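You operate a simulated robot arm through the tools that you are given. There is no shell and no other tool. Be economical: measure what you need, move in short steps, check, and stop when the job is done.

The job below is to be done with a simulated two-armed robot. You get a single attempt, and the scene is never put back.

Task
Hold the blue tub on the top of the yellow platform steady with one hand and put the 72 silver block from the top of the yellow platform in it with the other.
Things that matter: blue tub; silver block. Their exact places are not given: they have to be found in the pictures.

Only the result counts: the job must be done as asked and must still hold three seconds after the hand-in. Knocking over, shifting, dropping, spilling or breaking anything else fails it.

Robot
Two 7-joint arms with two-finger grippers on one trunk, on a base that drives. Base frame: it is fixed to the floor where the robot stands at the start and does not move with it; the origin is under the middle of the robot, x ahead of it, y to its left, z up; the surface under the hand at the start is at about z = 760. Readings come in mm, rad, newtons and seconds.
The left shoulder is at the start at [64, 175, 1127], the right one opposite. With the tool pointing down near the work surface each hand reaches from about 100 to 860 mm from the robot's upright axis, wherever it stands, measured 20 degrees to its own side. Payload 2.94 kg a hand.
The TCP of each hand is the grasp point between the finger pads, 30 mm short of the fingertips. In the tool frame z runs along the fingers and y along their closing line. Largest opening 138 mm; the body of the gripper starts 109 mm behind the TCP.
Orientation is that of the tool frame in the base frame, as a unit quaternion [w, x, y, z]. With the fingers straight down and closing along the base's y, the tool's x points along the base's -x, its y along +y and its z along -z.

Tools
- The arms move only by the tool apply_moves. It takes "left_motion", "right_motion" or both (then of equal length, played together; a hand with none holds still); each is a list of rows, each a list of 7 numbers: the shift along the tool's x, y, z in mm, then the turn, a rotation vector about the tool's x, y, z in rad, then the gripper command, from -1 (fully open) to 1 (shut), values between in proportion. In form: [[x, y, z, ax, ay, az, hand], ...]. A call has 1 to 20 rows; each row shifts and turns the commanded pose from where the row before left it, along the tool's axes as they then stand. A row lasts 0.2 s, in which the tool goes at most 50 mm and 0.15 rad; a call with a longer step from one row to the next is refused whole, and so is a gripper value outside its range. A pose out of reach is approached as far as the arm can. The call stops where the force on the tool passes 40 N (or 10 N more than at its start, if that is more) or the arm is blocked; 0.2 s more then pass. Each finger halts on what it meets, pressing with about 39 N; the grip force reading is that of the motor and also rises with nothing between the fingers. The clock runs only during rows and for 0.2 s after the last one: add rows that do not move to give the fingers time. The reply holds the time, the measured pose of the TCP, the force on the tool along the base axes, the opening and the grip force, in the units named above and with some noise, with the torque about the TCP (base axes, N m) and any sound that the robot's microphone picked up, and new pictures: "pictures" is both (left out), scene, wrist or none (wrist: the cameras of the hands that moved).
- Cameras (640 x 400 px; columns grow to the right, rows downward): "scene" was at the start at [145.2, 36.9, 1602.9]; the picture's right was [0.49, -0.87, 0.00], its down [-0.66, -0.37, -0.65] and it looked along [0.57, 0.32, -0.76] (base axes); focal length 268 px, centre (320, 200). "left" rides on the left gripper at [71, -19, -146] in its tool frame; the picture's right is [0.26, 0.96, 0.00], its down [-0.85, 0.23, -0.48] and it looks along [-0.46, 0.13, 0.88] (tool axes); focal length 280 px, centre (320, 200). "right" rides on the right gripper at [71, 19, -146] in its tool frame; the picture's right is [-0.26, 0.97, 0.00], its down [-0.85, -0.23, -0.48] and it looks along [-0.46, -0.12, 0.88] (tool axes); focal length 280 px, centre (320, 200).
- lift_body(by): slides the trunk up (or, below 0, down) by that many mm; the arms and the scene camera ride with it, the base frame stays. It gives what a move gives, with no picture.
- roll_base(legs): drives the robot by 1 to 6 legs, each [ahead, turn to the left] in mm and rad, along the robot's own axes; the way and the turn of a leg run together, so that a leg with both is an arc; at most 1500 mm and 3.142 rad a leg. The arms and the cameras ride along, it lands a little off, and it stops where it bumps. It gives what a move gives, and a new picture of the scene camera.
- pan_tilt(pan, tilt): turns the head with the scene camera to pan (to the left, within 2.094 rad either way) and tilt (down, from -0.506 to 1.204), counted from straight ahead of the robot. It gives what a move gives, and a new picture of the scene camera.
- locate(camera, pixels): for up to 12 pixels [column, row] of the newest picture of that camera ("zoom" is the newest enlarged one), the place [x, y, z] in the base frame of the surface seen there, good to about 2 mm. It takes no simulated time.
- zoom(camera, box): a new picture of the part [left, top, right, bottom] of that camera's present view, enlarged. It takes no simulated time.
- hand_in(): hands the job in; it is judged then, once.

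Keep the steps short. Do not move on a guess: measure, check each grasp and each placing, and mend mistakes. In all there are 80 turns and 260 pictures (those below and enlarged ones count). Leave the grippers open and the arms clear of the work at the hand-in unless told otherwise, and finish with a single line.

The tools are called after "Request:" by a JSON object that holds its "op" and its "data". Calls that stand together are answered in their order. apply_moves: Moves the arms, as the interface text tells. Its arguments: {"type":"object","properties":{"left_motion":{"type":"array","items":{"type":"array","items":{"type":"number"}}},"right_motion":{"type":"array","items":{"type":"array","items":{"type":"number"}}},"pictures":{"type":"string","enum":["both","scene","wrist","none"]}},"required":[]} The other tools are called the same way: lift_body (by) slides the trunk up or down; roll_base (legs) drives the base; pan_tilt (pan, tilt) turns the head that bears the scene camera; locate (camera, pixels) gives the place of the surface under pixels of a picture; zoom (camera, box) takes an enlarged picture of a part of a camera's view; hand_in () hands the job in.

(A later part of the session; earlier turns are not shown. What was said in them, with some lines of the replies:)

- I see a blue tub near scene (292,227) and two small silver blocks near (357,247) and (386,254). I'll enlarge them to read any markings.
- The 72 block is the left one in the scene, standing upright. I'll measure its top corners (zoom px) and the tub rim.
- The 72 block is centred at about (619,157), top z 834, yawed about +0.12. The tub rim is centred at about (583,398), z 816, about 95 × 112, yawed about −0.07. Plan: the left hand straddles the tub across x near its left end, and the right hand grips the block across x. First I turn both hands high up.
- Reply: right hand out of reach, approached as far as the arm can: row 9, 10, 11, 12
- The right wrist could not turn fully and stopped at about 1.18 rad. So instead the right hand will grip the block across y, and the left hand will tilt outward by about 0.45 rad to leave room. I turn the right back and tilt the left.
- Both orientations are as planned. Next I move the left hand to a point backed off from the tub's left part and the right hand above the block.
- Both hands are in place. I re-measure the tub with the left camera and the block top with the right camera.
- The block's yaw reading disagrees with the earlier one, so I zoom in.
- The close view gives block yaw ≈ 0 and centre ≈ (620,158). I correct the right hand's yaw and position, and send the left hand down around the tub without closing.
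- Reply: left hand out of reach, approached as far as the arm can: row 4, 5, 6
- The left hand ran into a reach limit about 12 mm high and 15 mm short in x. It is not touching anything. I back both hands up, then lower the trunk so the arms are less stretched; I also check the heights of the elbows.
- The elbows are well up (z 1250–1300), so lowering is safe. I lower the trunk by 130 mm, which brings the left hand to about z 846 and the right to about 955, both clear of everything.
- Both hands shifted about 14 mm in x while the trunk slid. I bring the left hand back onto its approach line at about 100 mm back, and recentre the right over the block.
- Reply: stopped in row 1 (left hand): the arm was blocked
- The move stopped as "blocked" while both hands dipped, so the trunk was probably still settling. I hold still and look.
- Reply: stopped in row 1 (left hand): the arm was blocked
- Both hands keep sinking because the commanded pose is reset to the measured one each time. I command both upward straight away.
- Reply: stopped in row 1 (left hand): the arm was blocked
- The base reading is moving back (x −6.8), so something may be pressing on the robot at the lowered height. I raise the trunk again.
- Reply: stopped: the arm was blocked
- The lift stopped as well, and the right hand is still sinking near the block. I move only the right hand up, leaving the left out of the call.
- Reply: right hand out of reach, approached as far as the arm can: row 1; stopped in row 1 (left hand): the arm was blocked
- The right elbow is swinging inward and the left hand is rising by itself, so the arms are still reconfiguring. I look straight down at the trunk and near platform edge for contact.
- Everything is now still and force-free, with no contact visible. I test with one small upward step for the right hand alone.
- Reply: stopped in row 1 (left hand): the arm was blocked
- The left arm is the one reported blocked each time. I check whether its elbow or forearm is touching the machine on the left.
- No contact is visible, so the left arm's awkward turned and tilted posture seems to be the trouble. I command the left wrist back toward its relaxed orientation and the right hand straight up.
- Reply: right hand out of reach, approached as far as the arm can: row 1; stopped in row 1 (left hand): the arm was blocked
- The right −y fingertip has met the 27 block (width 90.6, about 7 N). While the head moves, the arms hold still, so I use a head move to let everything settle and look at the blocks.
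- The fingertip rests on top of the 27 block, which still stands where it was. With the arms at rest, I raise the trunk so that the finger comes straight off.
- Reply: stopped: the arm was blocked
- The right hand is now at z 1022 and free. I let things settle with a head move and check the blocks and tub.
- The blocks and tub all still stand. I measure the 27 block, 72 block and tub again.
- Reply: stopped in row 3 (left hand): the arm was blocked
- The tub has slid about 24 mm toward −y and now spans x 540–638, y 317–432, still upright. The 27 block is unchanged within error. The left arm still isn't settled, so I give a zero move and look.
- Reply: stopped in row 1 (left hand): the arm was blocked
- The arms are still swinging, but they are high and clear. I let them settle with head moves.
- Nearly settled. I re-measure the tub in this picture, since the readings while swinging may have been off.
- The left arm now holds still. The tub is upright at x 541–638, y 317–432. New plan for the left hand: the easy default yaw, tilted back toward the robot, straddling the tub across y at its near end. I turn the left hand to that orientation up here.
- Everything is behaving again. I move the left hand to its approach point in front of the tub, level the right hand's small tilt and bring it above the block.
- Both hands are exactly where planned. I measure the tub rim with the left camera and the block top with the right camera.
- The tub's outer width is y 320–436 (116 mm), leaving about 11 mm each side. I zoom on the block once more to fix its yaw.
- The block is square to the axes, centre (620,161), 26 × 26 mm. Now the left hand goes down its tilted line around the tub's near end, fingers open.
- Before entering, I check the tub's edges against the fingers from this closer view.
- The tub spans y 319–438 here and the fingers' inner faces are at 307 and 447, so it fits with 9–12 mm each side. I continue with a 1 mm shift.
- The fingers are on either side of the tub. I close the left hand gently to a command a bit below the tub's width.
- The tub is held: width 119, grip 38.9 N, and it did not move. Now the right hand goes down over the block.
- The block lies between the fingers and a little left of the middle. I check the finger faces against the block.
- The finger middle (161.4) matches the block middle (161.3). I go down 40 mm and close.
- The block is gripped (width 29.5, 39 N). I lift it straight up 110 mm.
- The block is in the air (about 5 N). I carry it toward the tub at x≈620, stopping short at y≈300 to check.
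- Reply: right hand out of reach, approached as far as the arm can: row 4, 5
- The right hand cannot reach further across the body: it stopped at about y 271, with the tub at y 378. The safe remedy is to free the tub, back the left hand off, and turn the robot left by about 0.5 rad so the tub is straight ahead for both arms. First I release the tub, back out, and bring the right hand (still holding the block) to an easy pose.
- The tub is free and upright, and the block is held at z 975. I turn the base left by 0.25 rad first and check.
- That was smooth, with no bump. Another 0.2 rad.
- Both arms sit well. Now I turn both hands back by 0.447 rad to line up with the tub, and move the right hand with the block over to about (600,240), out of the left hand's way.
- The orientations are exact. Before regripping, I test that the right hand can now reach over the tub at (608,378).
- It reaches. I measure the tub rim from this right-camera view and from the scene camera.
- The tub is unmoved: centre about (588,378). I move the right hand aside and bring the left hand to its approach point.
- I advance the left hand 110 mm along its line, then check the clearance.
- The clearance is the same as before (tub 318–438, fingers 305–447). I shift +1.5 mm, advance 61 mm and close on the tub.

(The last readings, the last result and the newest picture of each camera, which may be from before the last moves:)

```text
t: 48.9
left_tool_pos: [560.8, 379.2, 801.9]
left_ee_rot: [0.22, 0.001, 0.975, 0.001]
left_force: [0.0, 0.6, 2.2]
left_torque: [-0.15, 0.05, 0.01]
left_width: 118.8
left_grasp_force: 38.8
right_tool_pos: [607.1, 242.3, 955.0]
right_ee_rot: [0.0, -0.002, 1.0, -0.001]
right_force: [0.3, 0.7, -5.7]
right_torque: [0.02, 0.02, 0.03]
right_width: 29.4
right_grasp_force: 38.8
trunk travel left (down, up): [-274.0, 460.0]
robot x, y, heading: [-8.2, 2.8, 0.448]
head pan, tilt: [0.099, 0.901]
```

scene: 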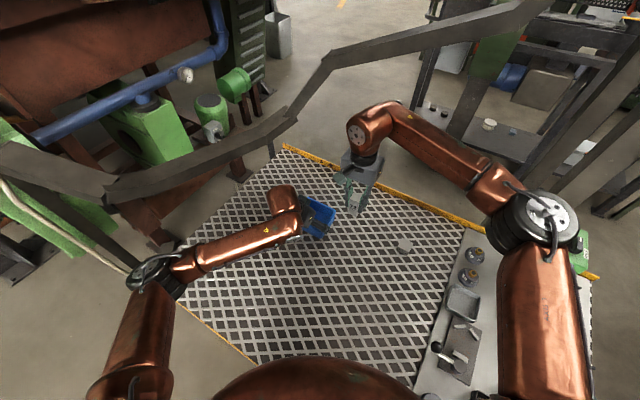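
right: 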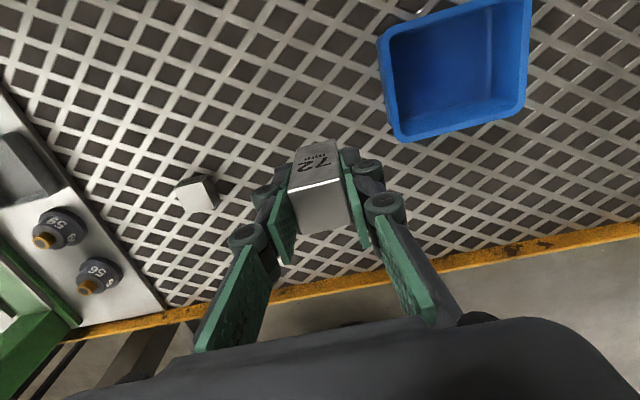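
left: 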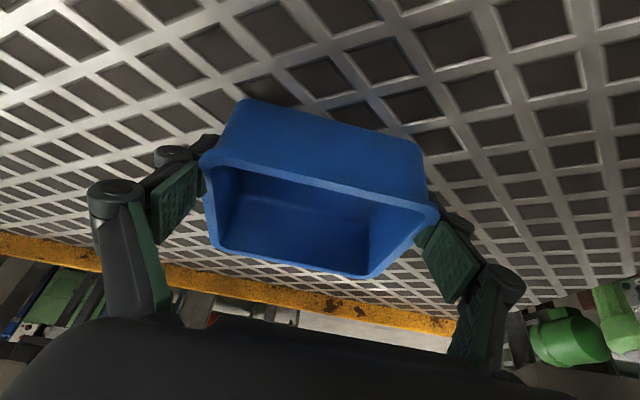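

The tub is held (118.8 mm, 38.8 N). I carry the block over the tub at x≈612, y≈378.

Request:
{"op": "apply_moves", "data": {"right_motion": [[-5, 27, 0, 0, 0, 0, 0.8], [0, 27, 0, 0, 0, 0, 0.8], [0, 27, 0, 0, 0, 0, 0.8], [0, 27, 0, 0, 0, 0, 0.8], [0, 28, 0, 0, 0, 0, 0.8], [0, 0, 0, 0, 0, 0, 0.8]]}}

Request:
{"op": "locate", "data": {"camera": "right", "pixels": [[308, 100], [290, 150], [345, 150], [320, 150], [380, 138], [268, 160], [310, 170], [320, 205]]}}

```text
t: 50.3
left_tool_pos: [561.9, 379.4, 801.6]
left_ee_rot: [0.22, 0.0, 0.975, 0.002]
left_force: [0.6, 0.4, 2.0]
left_torque: [-0.14, -0.07, 0.09]
left_width: 118.9
left_grasp_force: 39.1
right_tool_pos: [614.7, 376.6, 954.9]
right_ee_rot: [0.0, -0.002, 1.0, 0.0]
right_force: [-0.2, 0.1, -4.9]
right_torque: [0.02, 0.02, 0.01]
right_width: 29.3
right_grasp_force: 39.1
trunk travel left (down, up): [-274.0, 460.0]
robot x, y, heading: [-7.4, -2.3, 0.445]
head pan, tilt: [0.099, 0.901]
```

scene: 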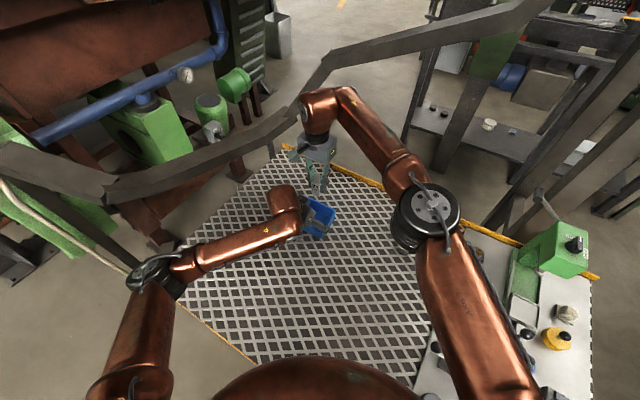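
right: 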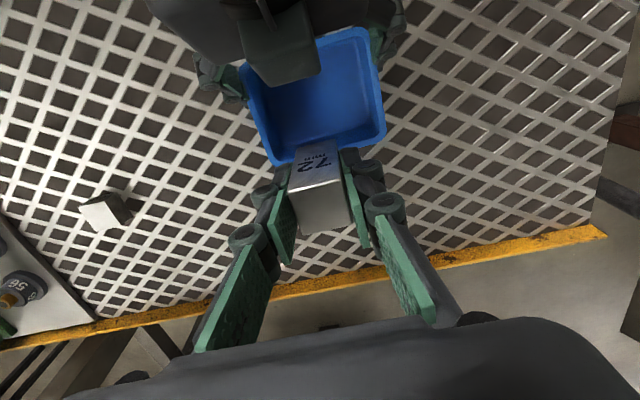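

```text
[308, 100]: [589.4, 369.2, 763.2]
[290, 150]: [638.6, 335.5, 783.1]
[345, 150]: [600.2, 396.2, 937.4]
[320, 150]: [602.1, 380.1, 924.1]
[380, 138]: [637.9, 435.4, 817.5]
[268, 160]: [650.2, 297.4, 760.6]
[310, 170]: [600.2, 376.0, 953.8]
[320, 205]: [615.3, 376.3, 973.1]
```

I see the left gripper's small box at right-camera (280,45). I measure where it is relative to the right hand's path.

Request:
{"op": "locate", "data": {"camera": "right", "pixels": [[280, 30], [280, 60], [260, 80], [310, 70], [240, 5], [215, 75], [385, 30], [180, 20]]}}

Request:
{"op": "zoom", "data": {"camera": "scene", "box": [260, 110, 380, 250]}}

```text
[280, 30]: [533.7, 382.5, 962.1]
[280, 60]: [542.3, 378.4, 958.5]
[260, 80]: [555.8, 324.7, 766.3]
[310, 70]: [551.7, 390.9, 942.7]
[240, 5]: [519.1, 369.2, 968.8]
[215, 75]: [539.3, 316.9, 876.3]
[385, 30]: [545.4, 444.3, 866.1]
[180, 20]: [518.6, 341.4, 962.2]
```

```text
2.86 times, centred on (320, 180) of scene
```

zoom: 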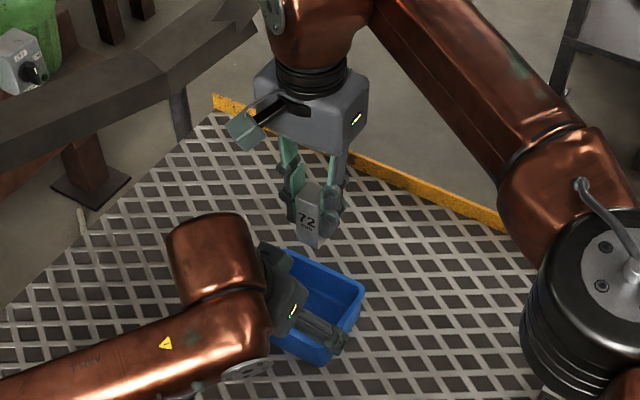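

Request:
{"op": "locate", "data": {"camera": "zoom", "pixels": [[245, 132], [235, 125], [258, 138], [275, 110], [300, 120], [330, 130], [350, 110], [285, 70], [210, 230], [285, 300], [320, 335], [275, 255]]}}

```text
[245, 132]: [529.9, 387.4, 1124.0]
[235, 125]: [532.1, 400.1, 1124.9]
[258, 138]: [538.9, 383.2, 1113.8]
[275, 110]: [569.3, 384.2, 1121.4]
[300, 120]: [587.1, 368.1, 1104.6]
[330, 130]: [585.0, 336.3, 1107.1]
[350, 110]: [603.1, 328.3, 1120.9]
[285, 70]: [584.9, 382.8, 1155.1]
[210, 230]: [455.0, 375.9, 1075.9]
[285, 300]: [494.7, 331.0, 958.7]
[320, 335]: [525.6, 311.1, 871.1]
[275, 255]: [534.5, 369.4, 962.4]
```

The left gripper's front box (x 534–552, z 940–965, y 370–391) would nearly meet the right hand's camera box when it lowers. So I open the left hand in place, lean it back 0.3 rad further about its grasp point (clear of the tub), and regrip.

Request:
{"op": "apply_moves", "data": {"left_motion": [[0, 0, 0, 0, 0, 0, -1], [0, 0, 0, 0, 0, 0, -1], [0, 0, 0, 0, 0, 0, -1], [0, 0, 0, 0, 0, 0, -1], [0, 0, 0, 0, -0.1, 0, -1], [0, 0, 0, 0, -0.1, 0, -1], [0, 0, 0, 0, -0.1, 0, -1], [0, 0, 0, 0, 0, 0, -1]]}}

```text
t: 52.1
left_tool_pos: [561.1, 379.5, 801.6]
left_ee_rot: [0.365, 0.001, 0.931, 0.0]
left_force: [-0.7, -0.5, -0.1]
left_torque: [0.0, -0.01, 0.01]
left_width: 138.1
left_grasp_force: 0.1
right_tool_pos: [613.4, 376.0, 955.7]
right_ee_rot: [0.0, -0.002, 1.0, 0.0]
right_force: [-0.1, 0.4, -4.2]
right_torque: [0.01, 0.01, 0.0]
right_width: 29.3
right_grasp_force: 39.2
trunk travel left (down, up): [-274.0, 460.0]
robot x, y, heading: [-7.9, -3.1, 0.447]
head pan, tilt: [0.099, 0.901]
```

scene: 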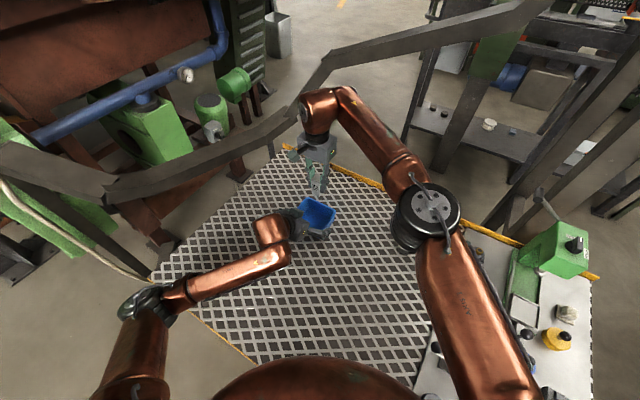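
left: 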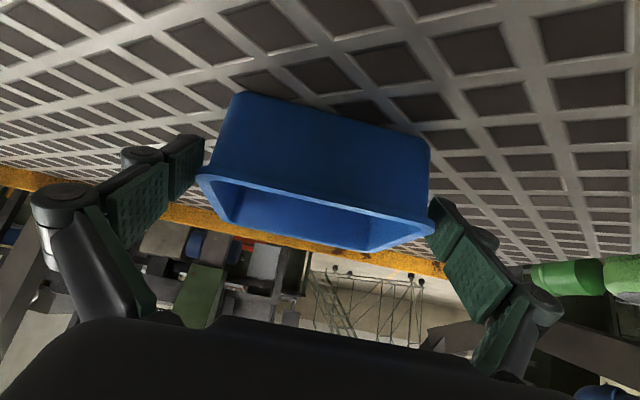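

It leaned back cleanly and nothing was touched. I regrip the tub.

Request:
{"op": "apply_moves", "data": {"left_motion": [[0, 0, 0, 0, 0, 0, -0.85], [0, 0, 0, 0, 0, 0, -0.7], [0, 0, 0, 0, 0, 0, -0.5], [0, 0, 0, 0, 0, 0, -0.4], [0, 0, 0, 0, 0, 0, -0.4]]}}

Request:
{"op": "zoom", "data": {"camera": "right", "box": [160, 0, 480, 200]}}

Request:
{"op": "locate", "data": {"camera": "zoom", "pixels": [[200, 20], [230, 60], [280, 100], [180, 140], [420, 100], [330, 200]]}}

```text
t: 53.3
left_tool_pos: [561.4, 377.7, 800.5]
left_ee_rot: [0.364, 0.001, 0.931, 0.0]
left_force: [-1.0, 0.1, 1.7]
left_torque: [-0.17, 0.05, -0.05]
left_width: 118.9
left_grasp_force: 38.7
right_tool_pos: [613.3, 377.1, 955.8]
right_ee_rot: [0.001, -0.002, 1.0, -0.001]
right_force: [-0.7, 0.2, -4.7]
right_torque: [-0.01, 0.0, 0.01]
right_width: 29.4
right_grasp_force: 39.4
trunk travel left (down, up): [-274.0, 460.0]
robot x, y, heading: [-9.5, 4.0, 0.448]
head pan, tilt: [0.099, 0.901]
```

scene: 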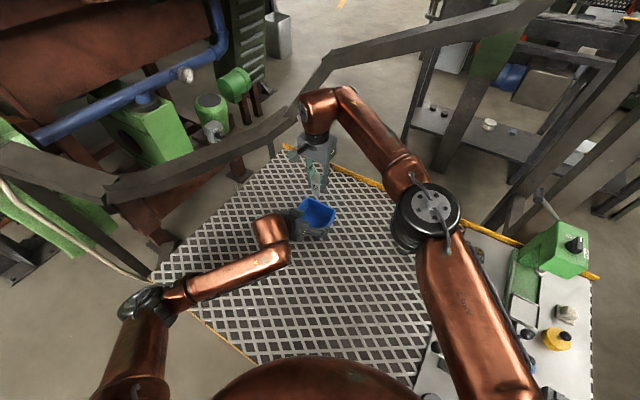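
left: 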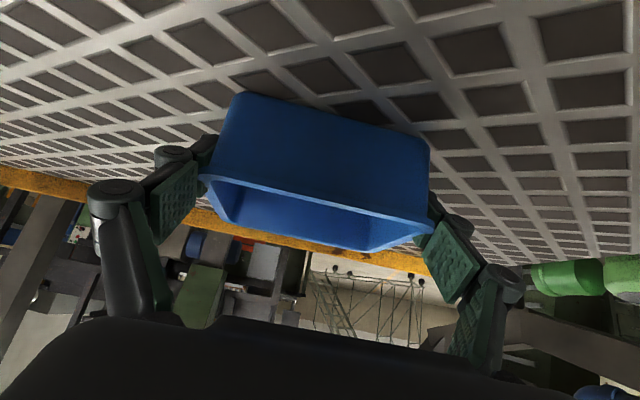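

```text
2.00 times, centred on (320, 100) of right
```

zoom: 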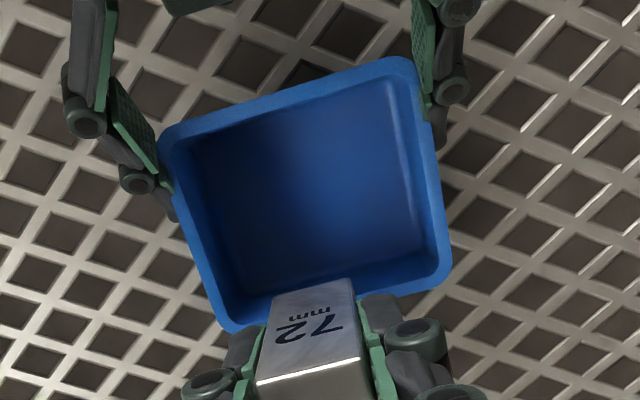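

```text
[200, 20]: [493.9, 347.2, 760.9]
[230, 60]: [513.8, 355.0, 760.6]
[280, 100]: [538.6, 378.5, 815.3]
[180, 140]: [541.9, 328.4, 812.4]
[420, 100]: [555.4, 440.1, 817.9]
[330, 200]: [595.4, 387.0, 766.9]
```

The tub is held again and the view in is clear. I centre the block at x≈604 and lower to about 15 mm above the tub floor.

Request:
{"op": "apply_moves", "data": {"right_motion": [[9, 1, 10, 0, 0, 0, 0.8], [0, 0, 25, 0, 0, 0, 0.8], [0, 0, 25, 0, 0, 0, 0.8], [0, 0, 25, 0, 0, 0, 0.8], [0, 0, 20, 0, 0, 0, 0.8], [0, 0, 15, 0, 0, 0, 0.8], [0, 0, 0, 0, 0, 0, 0.8]]}}

```text
t: 54.9
left_tool_pos: [560.2, 379.3, 801.4]
left_ee_rot: [0.364, 0.0, 0.931, 0.001]
left_force: [1.5, 0.1, 2.4]
left_torque: [-0.25, -0.06, 0.05]
left_width: 118.9
left_grasp_force: 39.3
right_tool_pos: [604.3, 377.8, 835.7]
right_ee_rot: [0.0, -0.002, 1.0, 0.001]
right_force: [0.5, -0.1, -5.3]
right_torque: [0.02, 0.01, -0.03]
right_width: 29.6
right_grasp_force: 38.9
trunk travel left (down, up): [-274.0, 460.0]
robot x, y, heading: [-7.9, -1.0, 0.449]
head pan, tilt: [0.099, 0.901]
```

scene: 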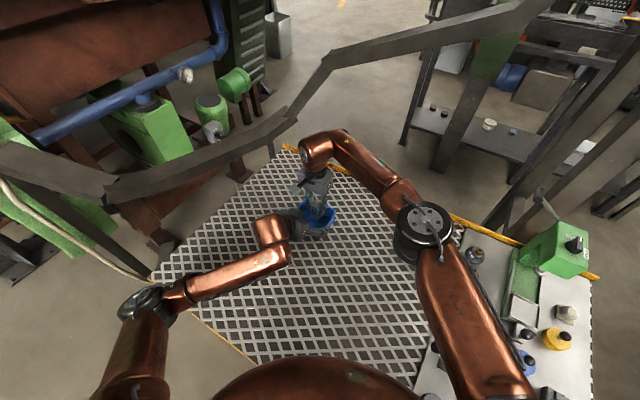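
right: 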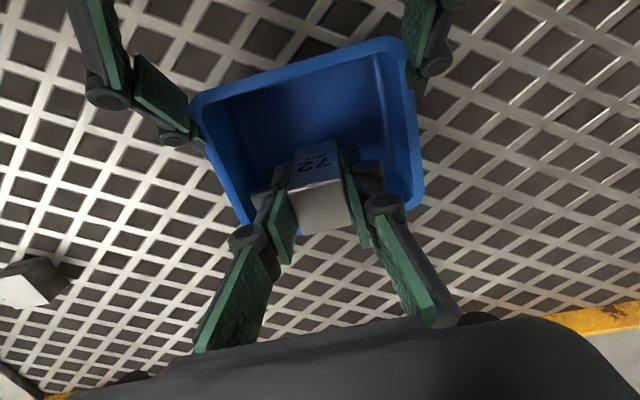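

The block is inside the rim and clear of the walls. I lower the last about 15 mm in small steps, watching the force.

Request:
{"op": "apply_moves", "data": {"right_motion": [[0, 0, 6, 0, 0, 0, 0.8], [0, 0, 4, 0, 0, 0, 0.8], [0, 0, 3, 0, 0, 0, 0.8], [0, 0, 1.5, 0, 0, 0, 0.8], [0, 0, 0, 0, 0, 0, 0.8]], "pictures": "wrist"}}

```text
t: 56.1
left_tool_pos: [560.7, 379.7, 802.0]
left_ee_rot: [0.363, 0.0, 0.932, 0.0]
left_force: [1.0, -0.5, 3.1]
left_torque: [-0.26, -0.05, 0.02]
left_width: 119.0
left_grasp_force: 39.2
right_tool_pos: [602.5, 378.0, 819.9]
right_ee_rot: [0.0, -0.002, 1.0, -0.002]
right_force: [-0.5, -0.6, -4.9]
right_torque: [0.04, 0.03, 0.01]
right_width: 29.4
right_grasp_force: 38.6
trunk travel left (down, up): [-274.0, 460.0]
robot x, y, heading: [-6.2, 0.1, 0.446]
head pan, tilt: [0.099, 0.901]
```

right: 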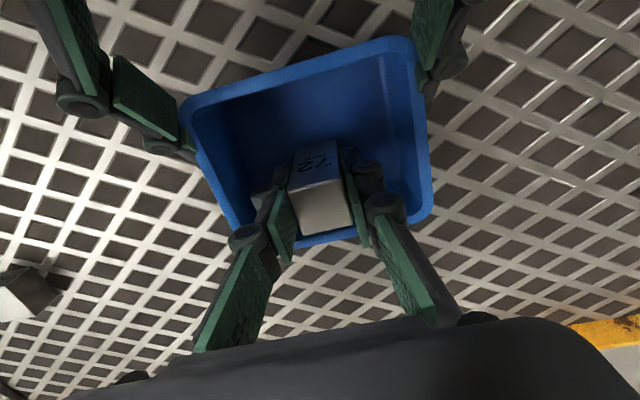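

Not yet on the floor (still about −5 N). I go down a few more millimetres, 1.5 mm at a time.

Request:
{"op": "apply_moves", "data": {"right_motion": [[0, 0, 1.5, 0, 0, 0, 0.8], [0, 0, 1.5, 0, 0, 0, 0.8], [0, 0, 0, 0, 0, 0, 0.8]], "pictures": "none"}}

```text
t: 56.9
left_tool_pos: [559.9, 378.8, 801.5]
left_ee_rot: [0.364, 0.0, 0.931, 0.0]
left_force: [6.6, 1.1, -0.4]
left_torque: [-0.48, -0.14, 0.3]
left_width: 119.3
left_grasp_force: 39.1
right_tool_pos: [603.2, 379.0, 818.0]
right_ee_rot: [0.0, -0.003, 1.0, 0.002]
right_force: [-0.9, -1.5, 9.8]
right_torque: [-0.14, -0.03, 0.02]
right_width: 29.5
right_grasp_force: 38.8
trunk travel left (down, up): [-274.0, 460.0]
robot x, y, heading: [-9.1, -2.0, 0.451]
head pan, tilt: [0.099, 0.901]
```

Contact: +9.8 N, so the block stands on the tub floor. I ease 0.8 mm up and open the fingers just to about 42 mm.

Request:
{"op": "apply_moves", "data": {"right_motion": [[0, 0, -0.8, 0, 0, 0, 0.8], [0, 0, 0, 0, 0, 0, 0.5], [0, 0, 0, 0, 0, 0, 0.39], [0, 0, 0, 0, 0, 0, 0.39], [0, 0, 0, 0, 0, 0, 0.39]], "pictures": "wrist"}}

Request:
{"op": "zoom", "data": {"camera": "right", "box": [200, 100, 440, 260]}}

```text
t: 58.1
left_tool_pos: [560.4, 377.7, 801.4]
left_ee_rot: [0.364, 0.0, 0.932, 0.001]
left_force: [-1.6, 0.6, 1.2]
left_torque: [-0.19, 0.01, -0.04]
left_width: 119.2
left_grasp_force: 38.8
right_tool_pos: [603.4, 378.9, 818.4]
right_ee_rot: [-0.001, -0.002, 1.0, 0.001]
right_force: [-0.6, 0.5, 0.0]
right_torque: [0.03, 0.02, 0.02]
right_width: 42.2
right_grasp_force: 0.1
trunk travel left (down, up): [-274.0, 460.0]
robot x, y, heading: [-8.6, 0.2, 0.446]
head pan, tilt: [0.099, 0.901]
```

right: 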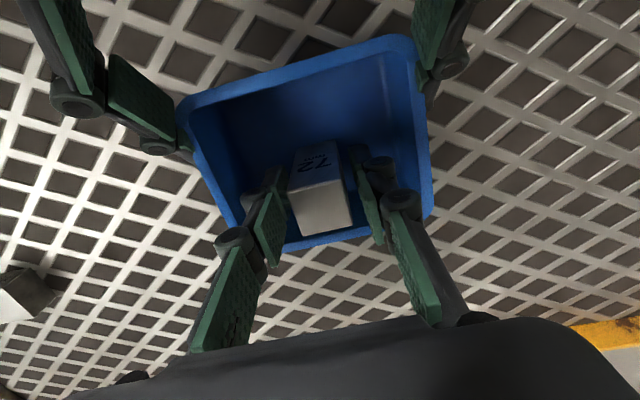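

```text
2.50 times, centred on (320, 180) of right
```

zoom: 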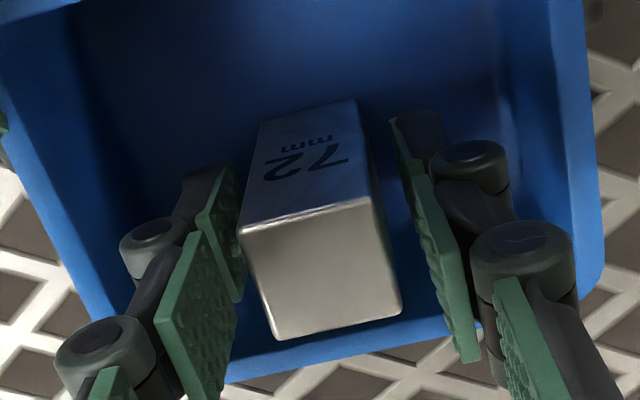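

The block stands free in the tub with gaps on both sides. I withdraw the right hand straight up.

Request:
{"op": "apply_moves", "data": {"right_motion": [[0, 0, -10, 0, 0, 0, 0.39], [0, 0, -20, 0, 0, 0, 0.39], [0, 0, -25, 0, 0, 0, 0.39], [0, 0, -30, 0, 0, 0, 0.39], [0, 0, -30, 0, 0, 0, 0.39], [0, 0, -30, 0, 0, 0, 0.39], [0, 0, 0, 0, 0, 0, 0.39]]}}

```text
t: 59.7
left_tool_pos: [560.5, 378.1, 801.8]
left_ee_rot: [0.364, 0.0, 0.931, 0.001]
left_force: [-1.4, -0.6, -0.1]
left_torque: [-0.18, 0.11, -0.01]
left_width: 119.2
left_grasp_force: 38.7
right_tool_pos: [603.9, 377.5, 965.0]
right_ee_rot: [-0.001, -0.002, 1.0, -0.001]
right_force: [-0.3, -0.3, 0.5]
right_torque: [0.0, 0.03, 0.0]
right_width: 42.1
right_grasp_force: 0.0
trunk travel left (down, up): [-274.0, 460.0]
robot x, y, heading: [-9.7, -1.9, 0.445]
head pan, tilt: [0.099, 0.901]
```

scene: 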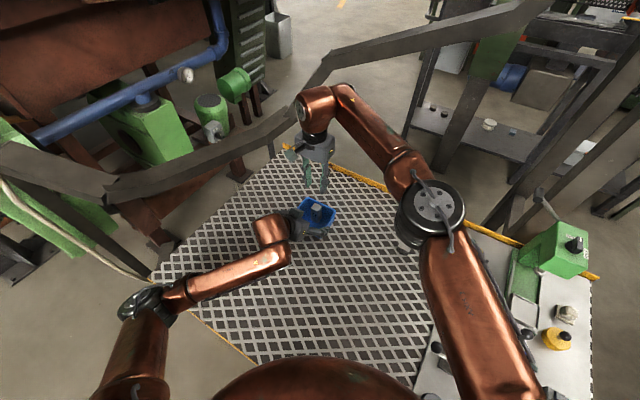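
right: 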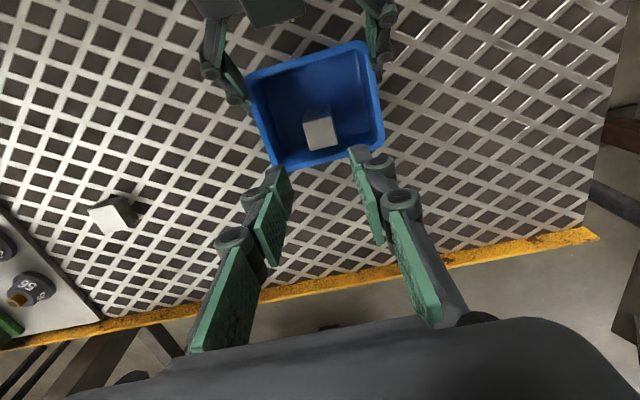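

The 72 block stands in the tub. Now I open the left hand, back it out along its line, and move the right hand aside and open it.

Request:
{"op": "apply_moves", "data": {"left_motion": [[0, 0, 0, 0, 0, 0, -0.8], [0, 0, 0, 0, 0, 0, -1], [0, 0, 0, 0, 0, 0, -1], [0, 0, 0, 0, 0, 0, -1], [0, 0, -12, 0, 0, 0, -1], [0, 0, -20, 0, 0, 0, -1], [0, 0, -25, 0, 0, 0, -1], [0, 0, -30, 0, 0, 0, -1], [0, 0, -30, 0, 0, 0, -1], [0, 0, -30, 0, 0, 0, -1], [0, 0, 0, 0, 0, 0, -1]], "right_motion": [[0, 0, -20, 0, 0, 0, 0.2], [0, -15, -20, 0, 0, 0, 0], [0, -25, 0, 0, 0, 0, -0.3], [0, -30, 0, 0, 0, 0, -0.6], [0, -30, 0, 0, 0, 0, -1], [0, -30, 0, 0, 0, 0, -1], [0, 0, 0, 0, 0, 0, -1], [0, 0, 0, 0, 0, 0, -1], [0, 0, 0, 0, 0, 0, -1], [0, 0, 0, 0, 0, 0, -1], [0, 0, 0, 0, 0, 0, -1]]}}

Request:
{"op": "zoom", "data": {"camera": "scene", "box": [270, 170, 430, 260]}}

Request:
{"op": "locate", "data": {"camera": "zoom", "pixels": [[200, 160], [280, 160], [120, 160], [540, 300]]}}

```text
t: 62.1
left_tool_pos: [459.8, 376.4, 909.2]
left_ee_rot: [0.365, 0.001, 0.931, 0.0]
left_force: [-0.4, 0.4, 0.5]
left_torque: [-0.01, 0.01, -0.02]
left_width: 137.9
left_grasp_force: 0.1
right_tool_pos: [606.9, 249.3, 1003.1]
right_ee_rot: [0.0, -0.002, 1.0, 0.0]
right_force: [-0.8, -0.2, 0.3]
right_torque: [-0.01, 0.03, -0.02]
right_width: 138.1
right_grasp_force: 0.1
trunk travel left (down, up): [-274.0, 460.0]
robot x, y, heading: [-4.5, -2.3, 0.448]
head pan, tilt: [0.099, 0.901]
```

scene: 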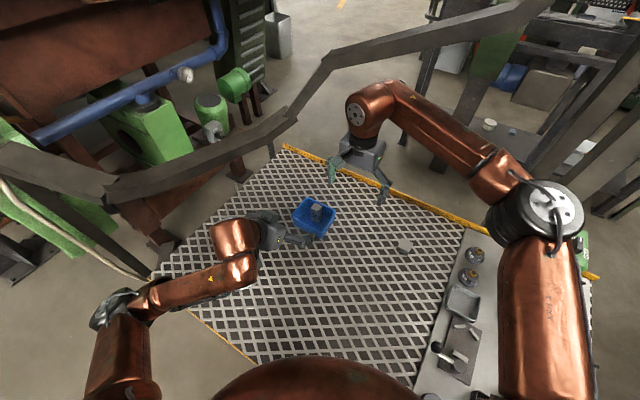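
right: 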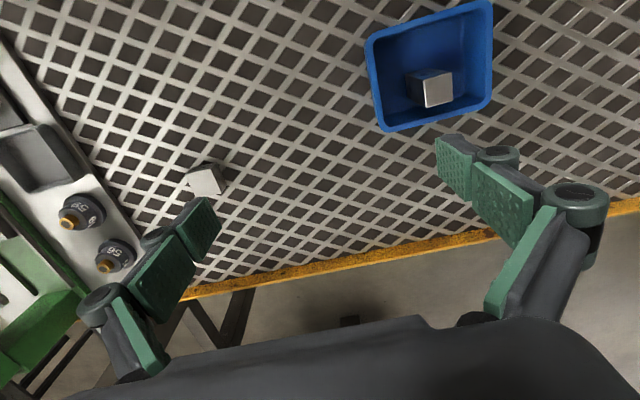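
left: 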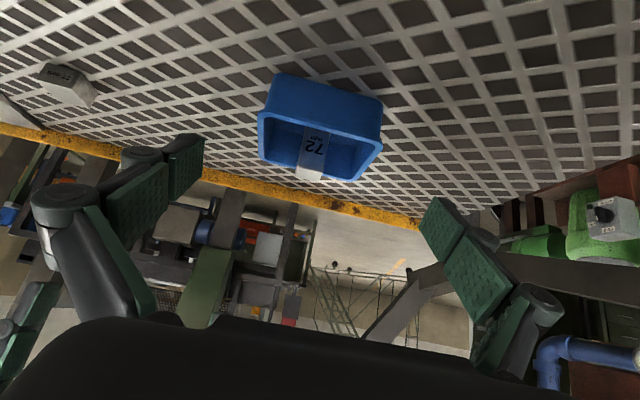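

```text
4.00 times, centred on (350, 215) of scene
```

zoom: 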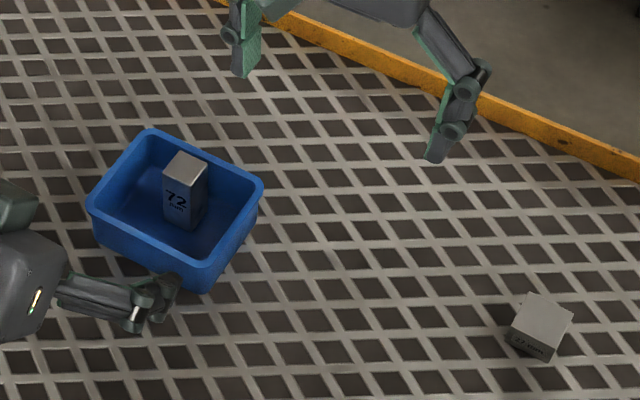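

```text
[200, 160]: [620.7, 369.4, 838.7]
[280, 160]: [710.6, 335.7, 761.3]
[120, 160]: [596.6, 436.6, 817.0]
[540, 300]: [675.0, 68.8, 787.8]
```

The 72 block stands in the tub, the tub is upright on the platform, both hands are open and clear, and the 27 block still stands. I hand the job in.

Request:
{"op": "hand_in", "data": {}}

```text
The job is handed in.
```

The 72 silver block is standing in the blue tub, put there by the right hand while the left held the tub steady; before that the left arm had nudged the tub about 27 mm and a right fingertip briefly rested on the 27 block without moving it.
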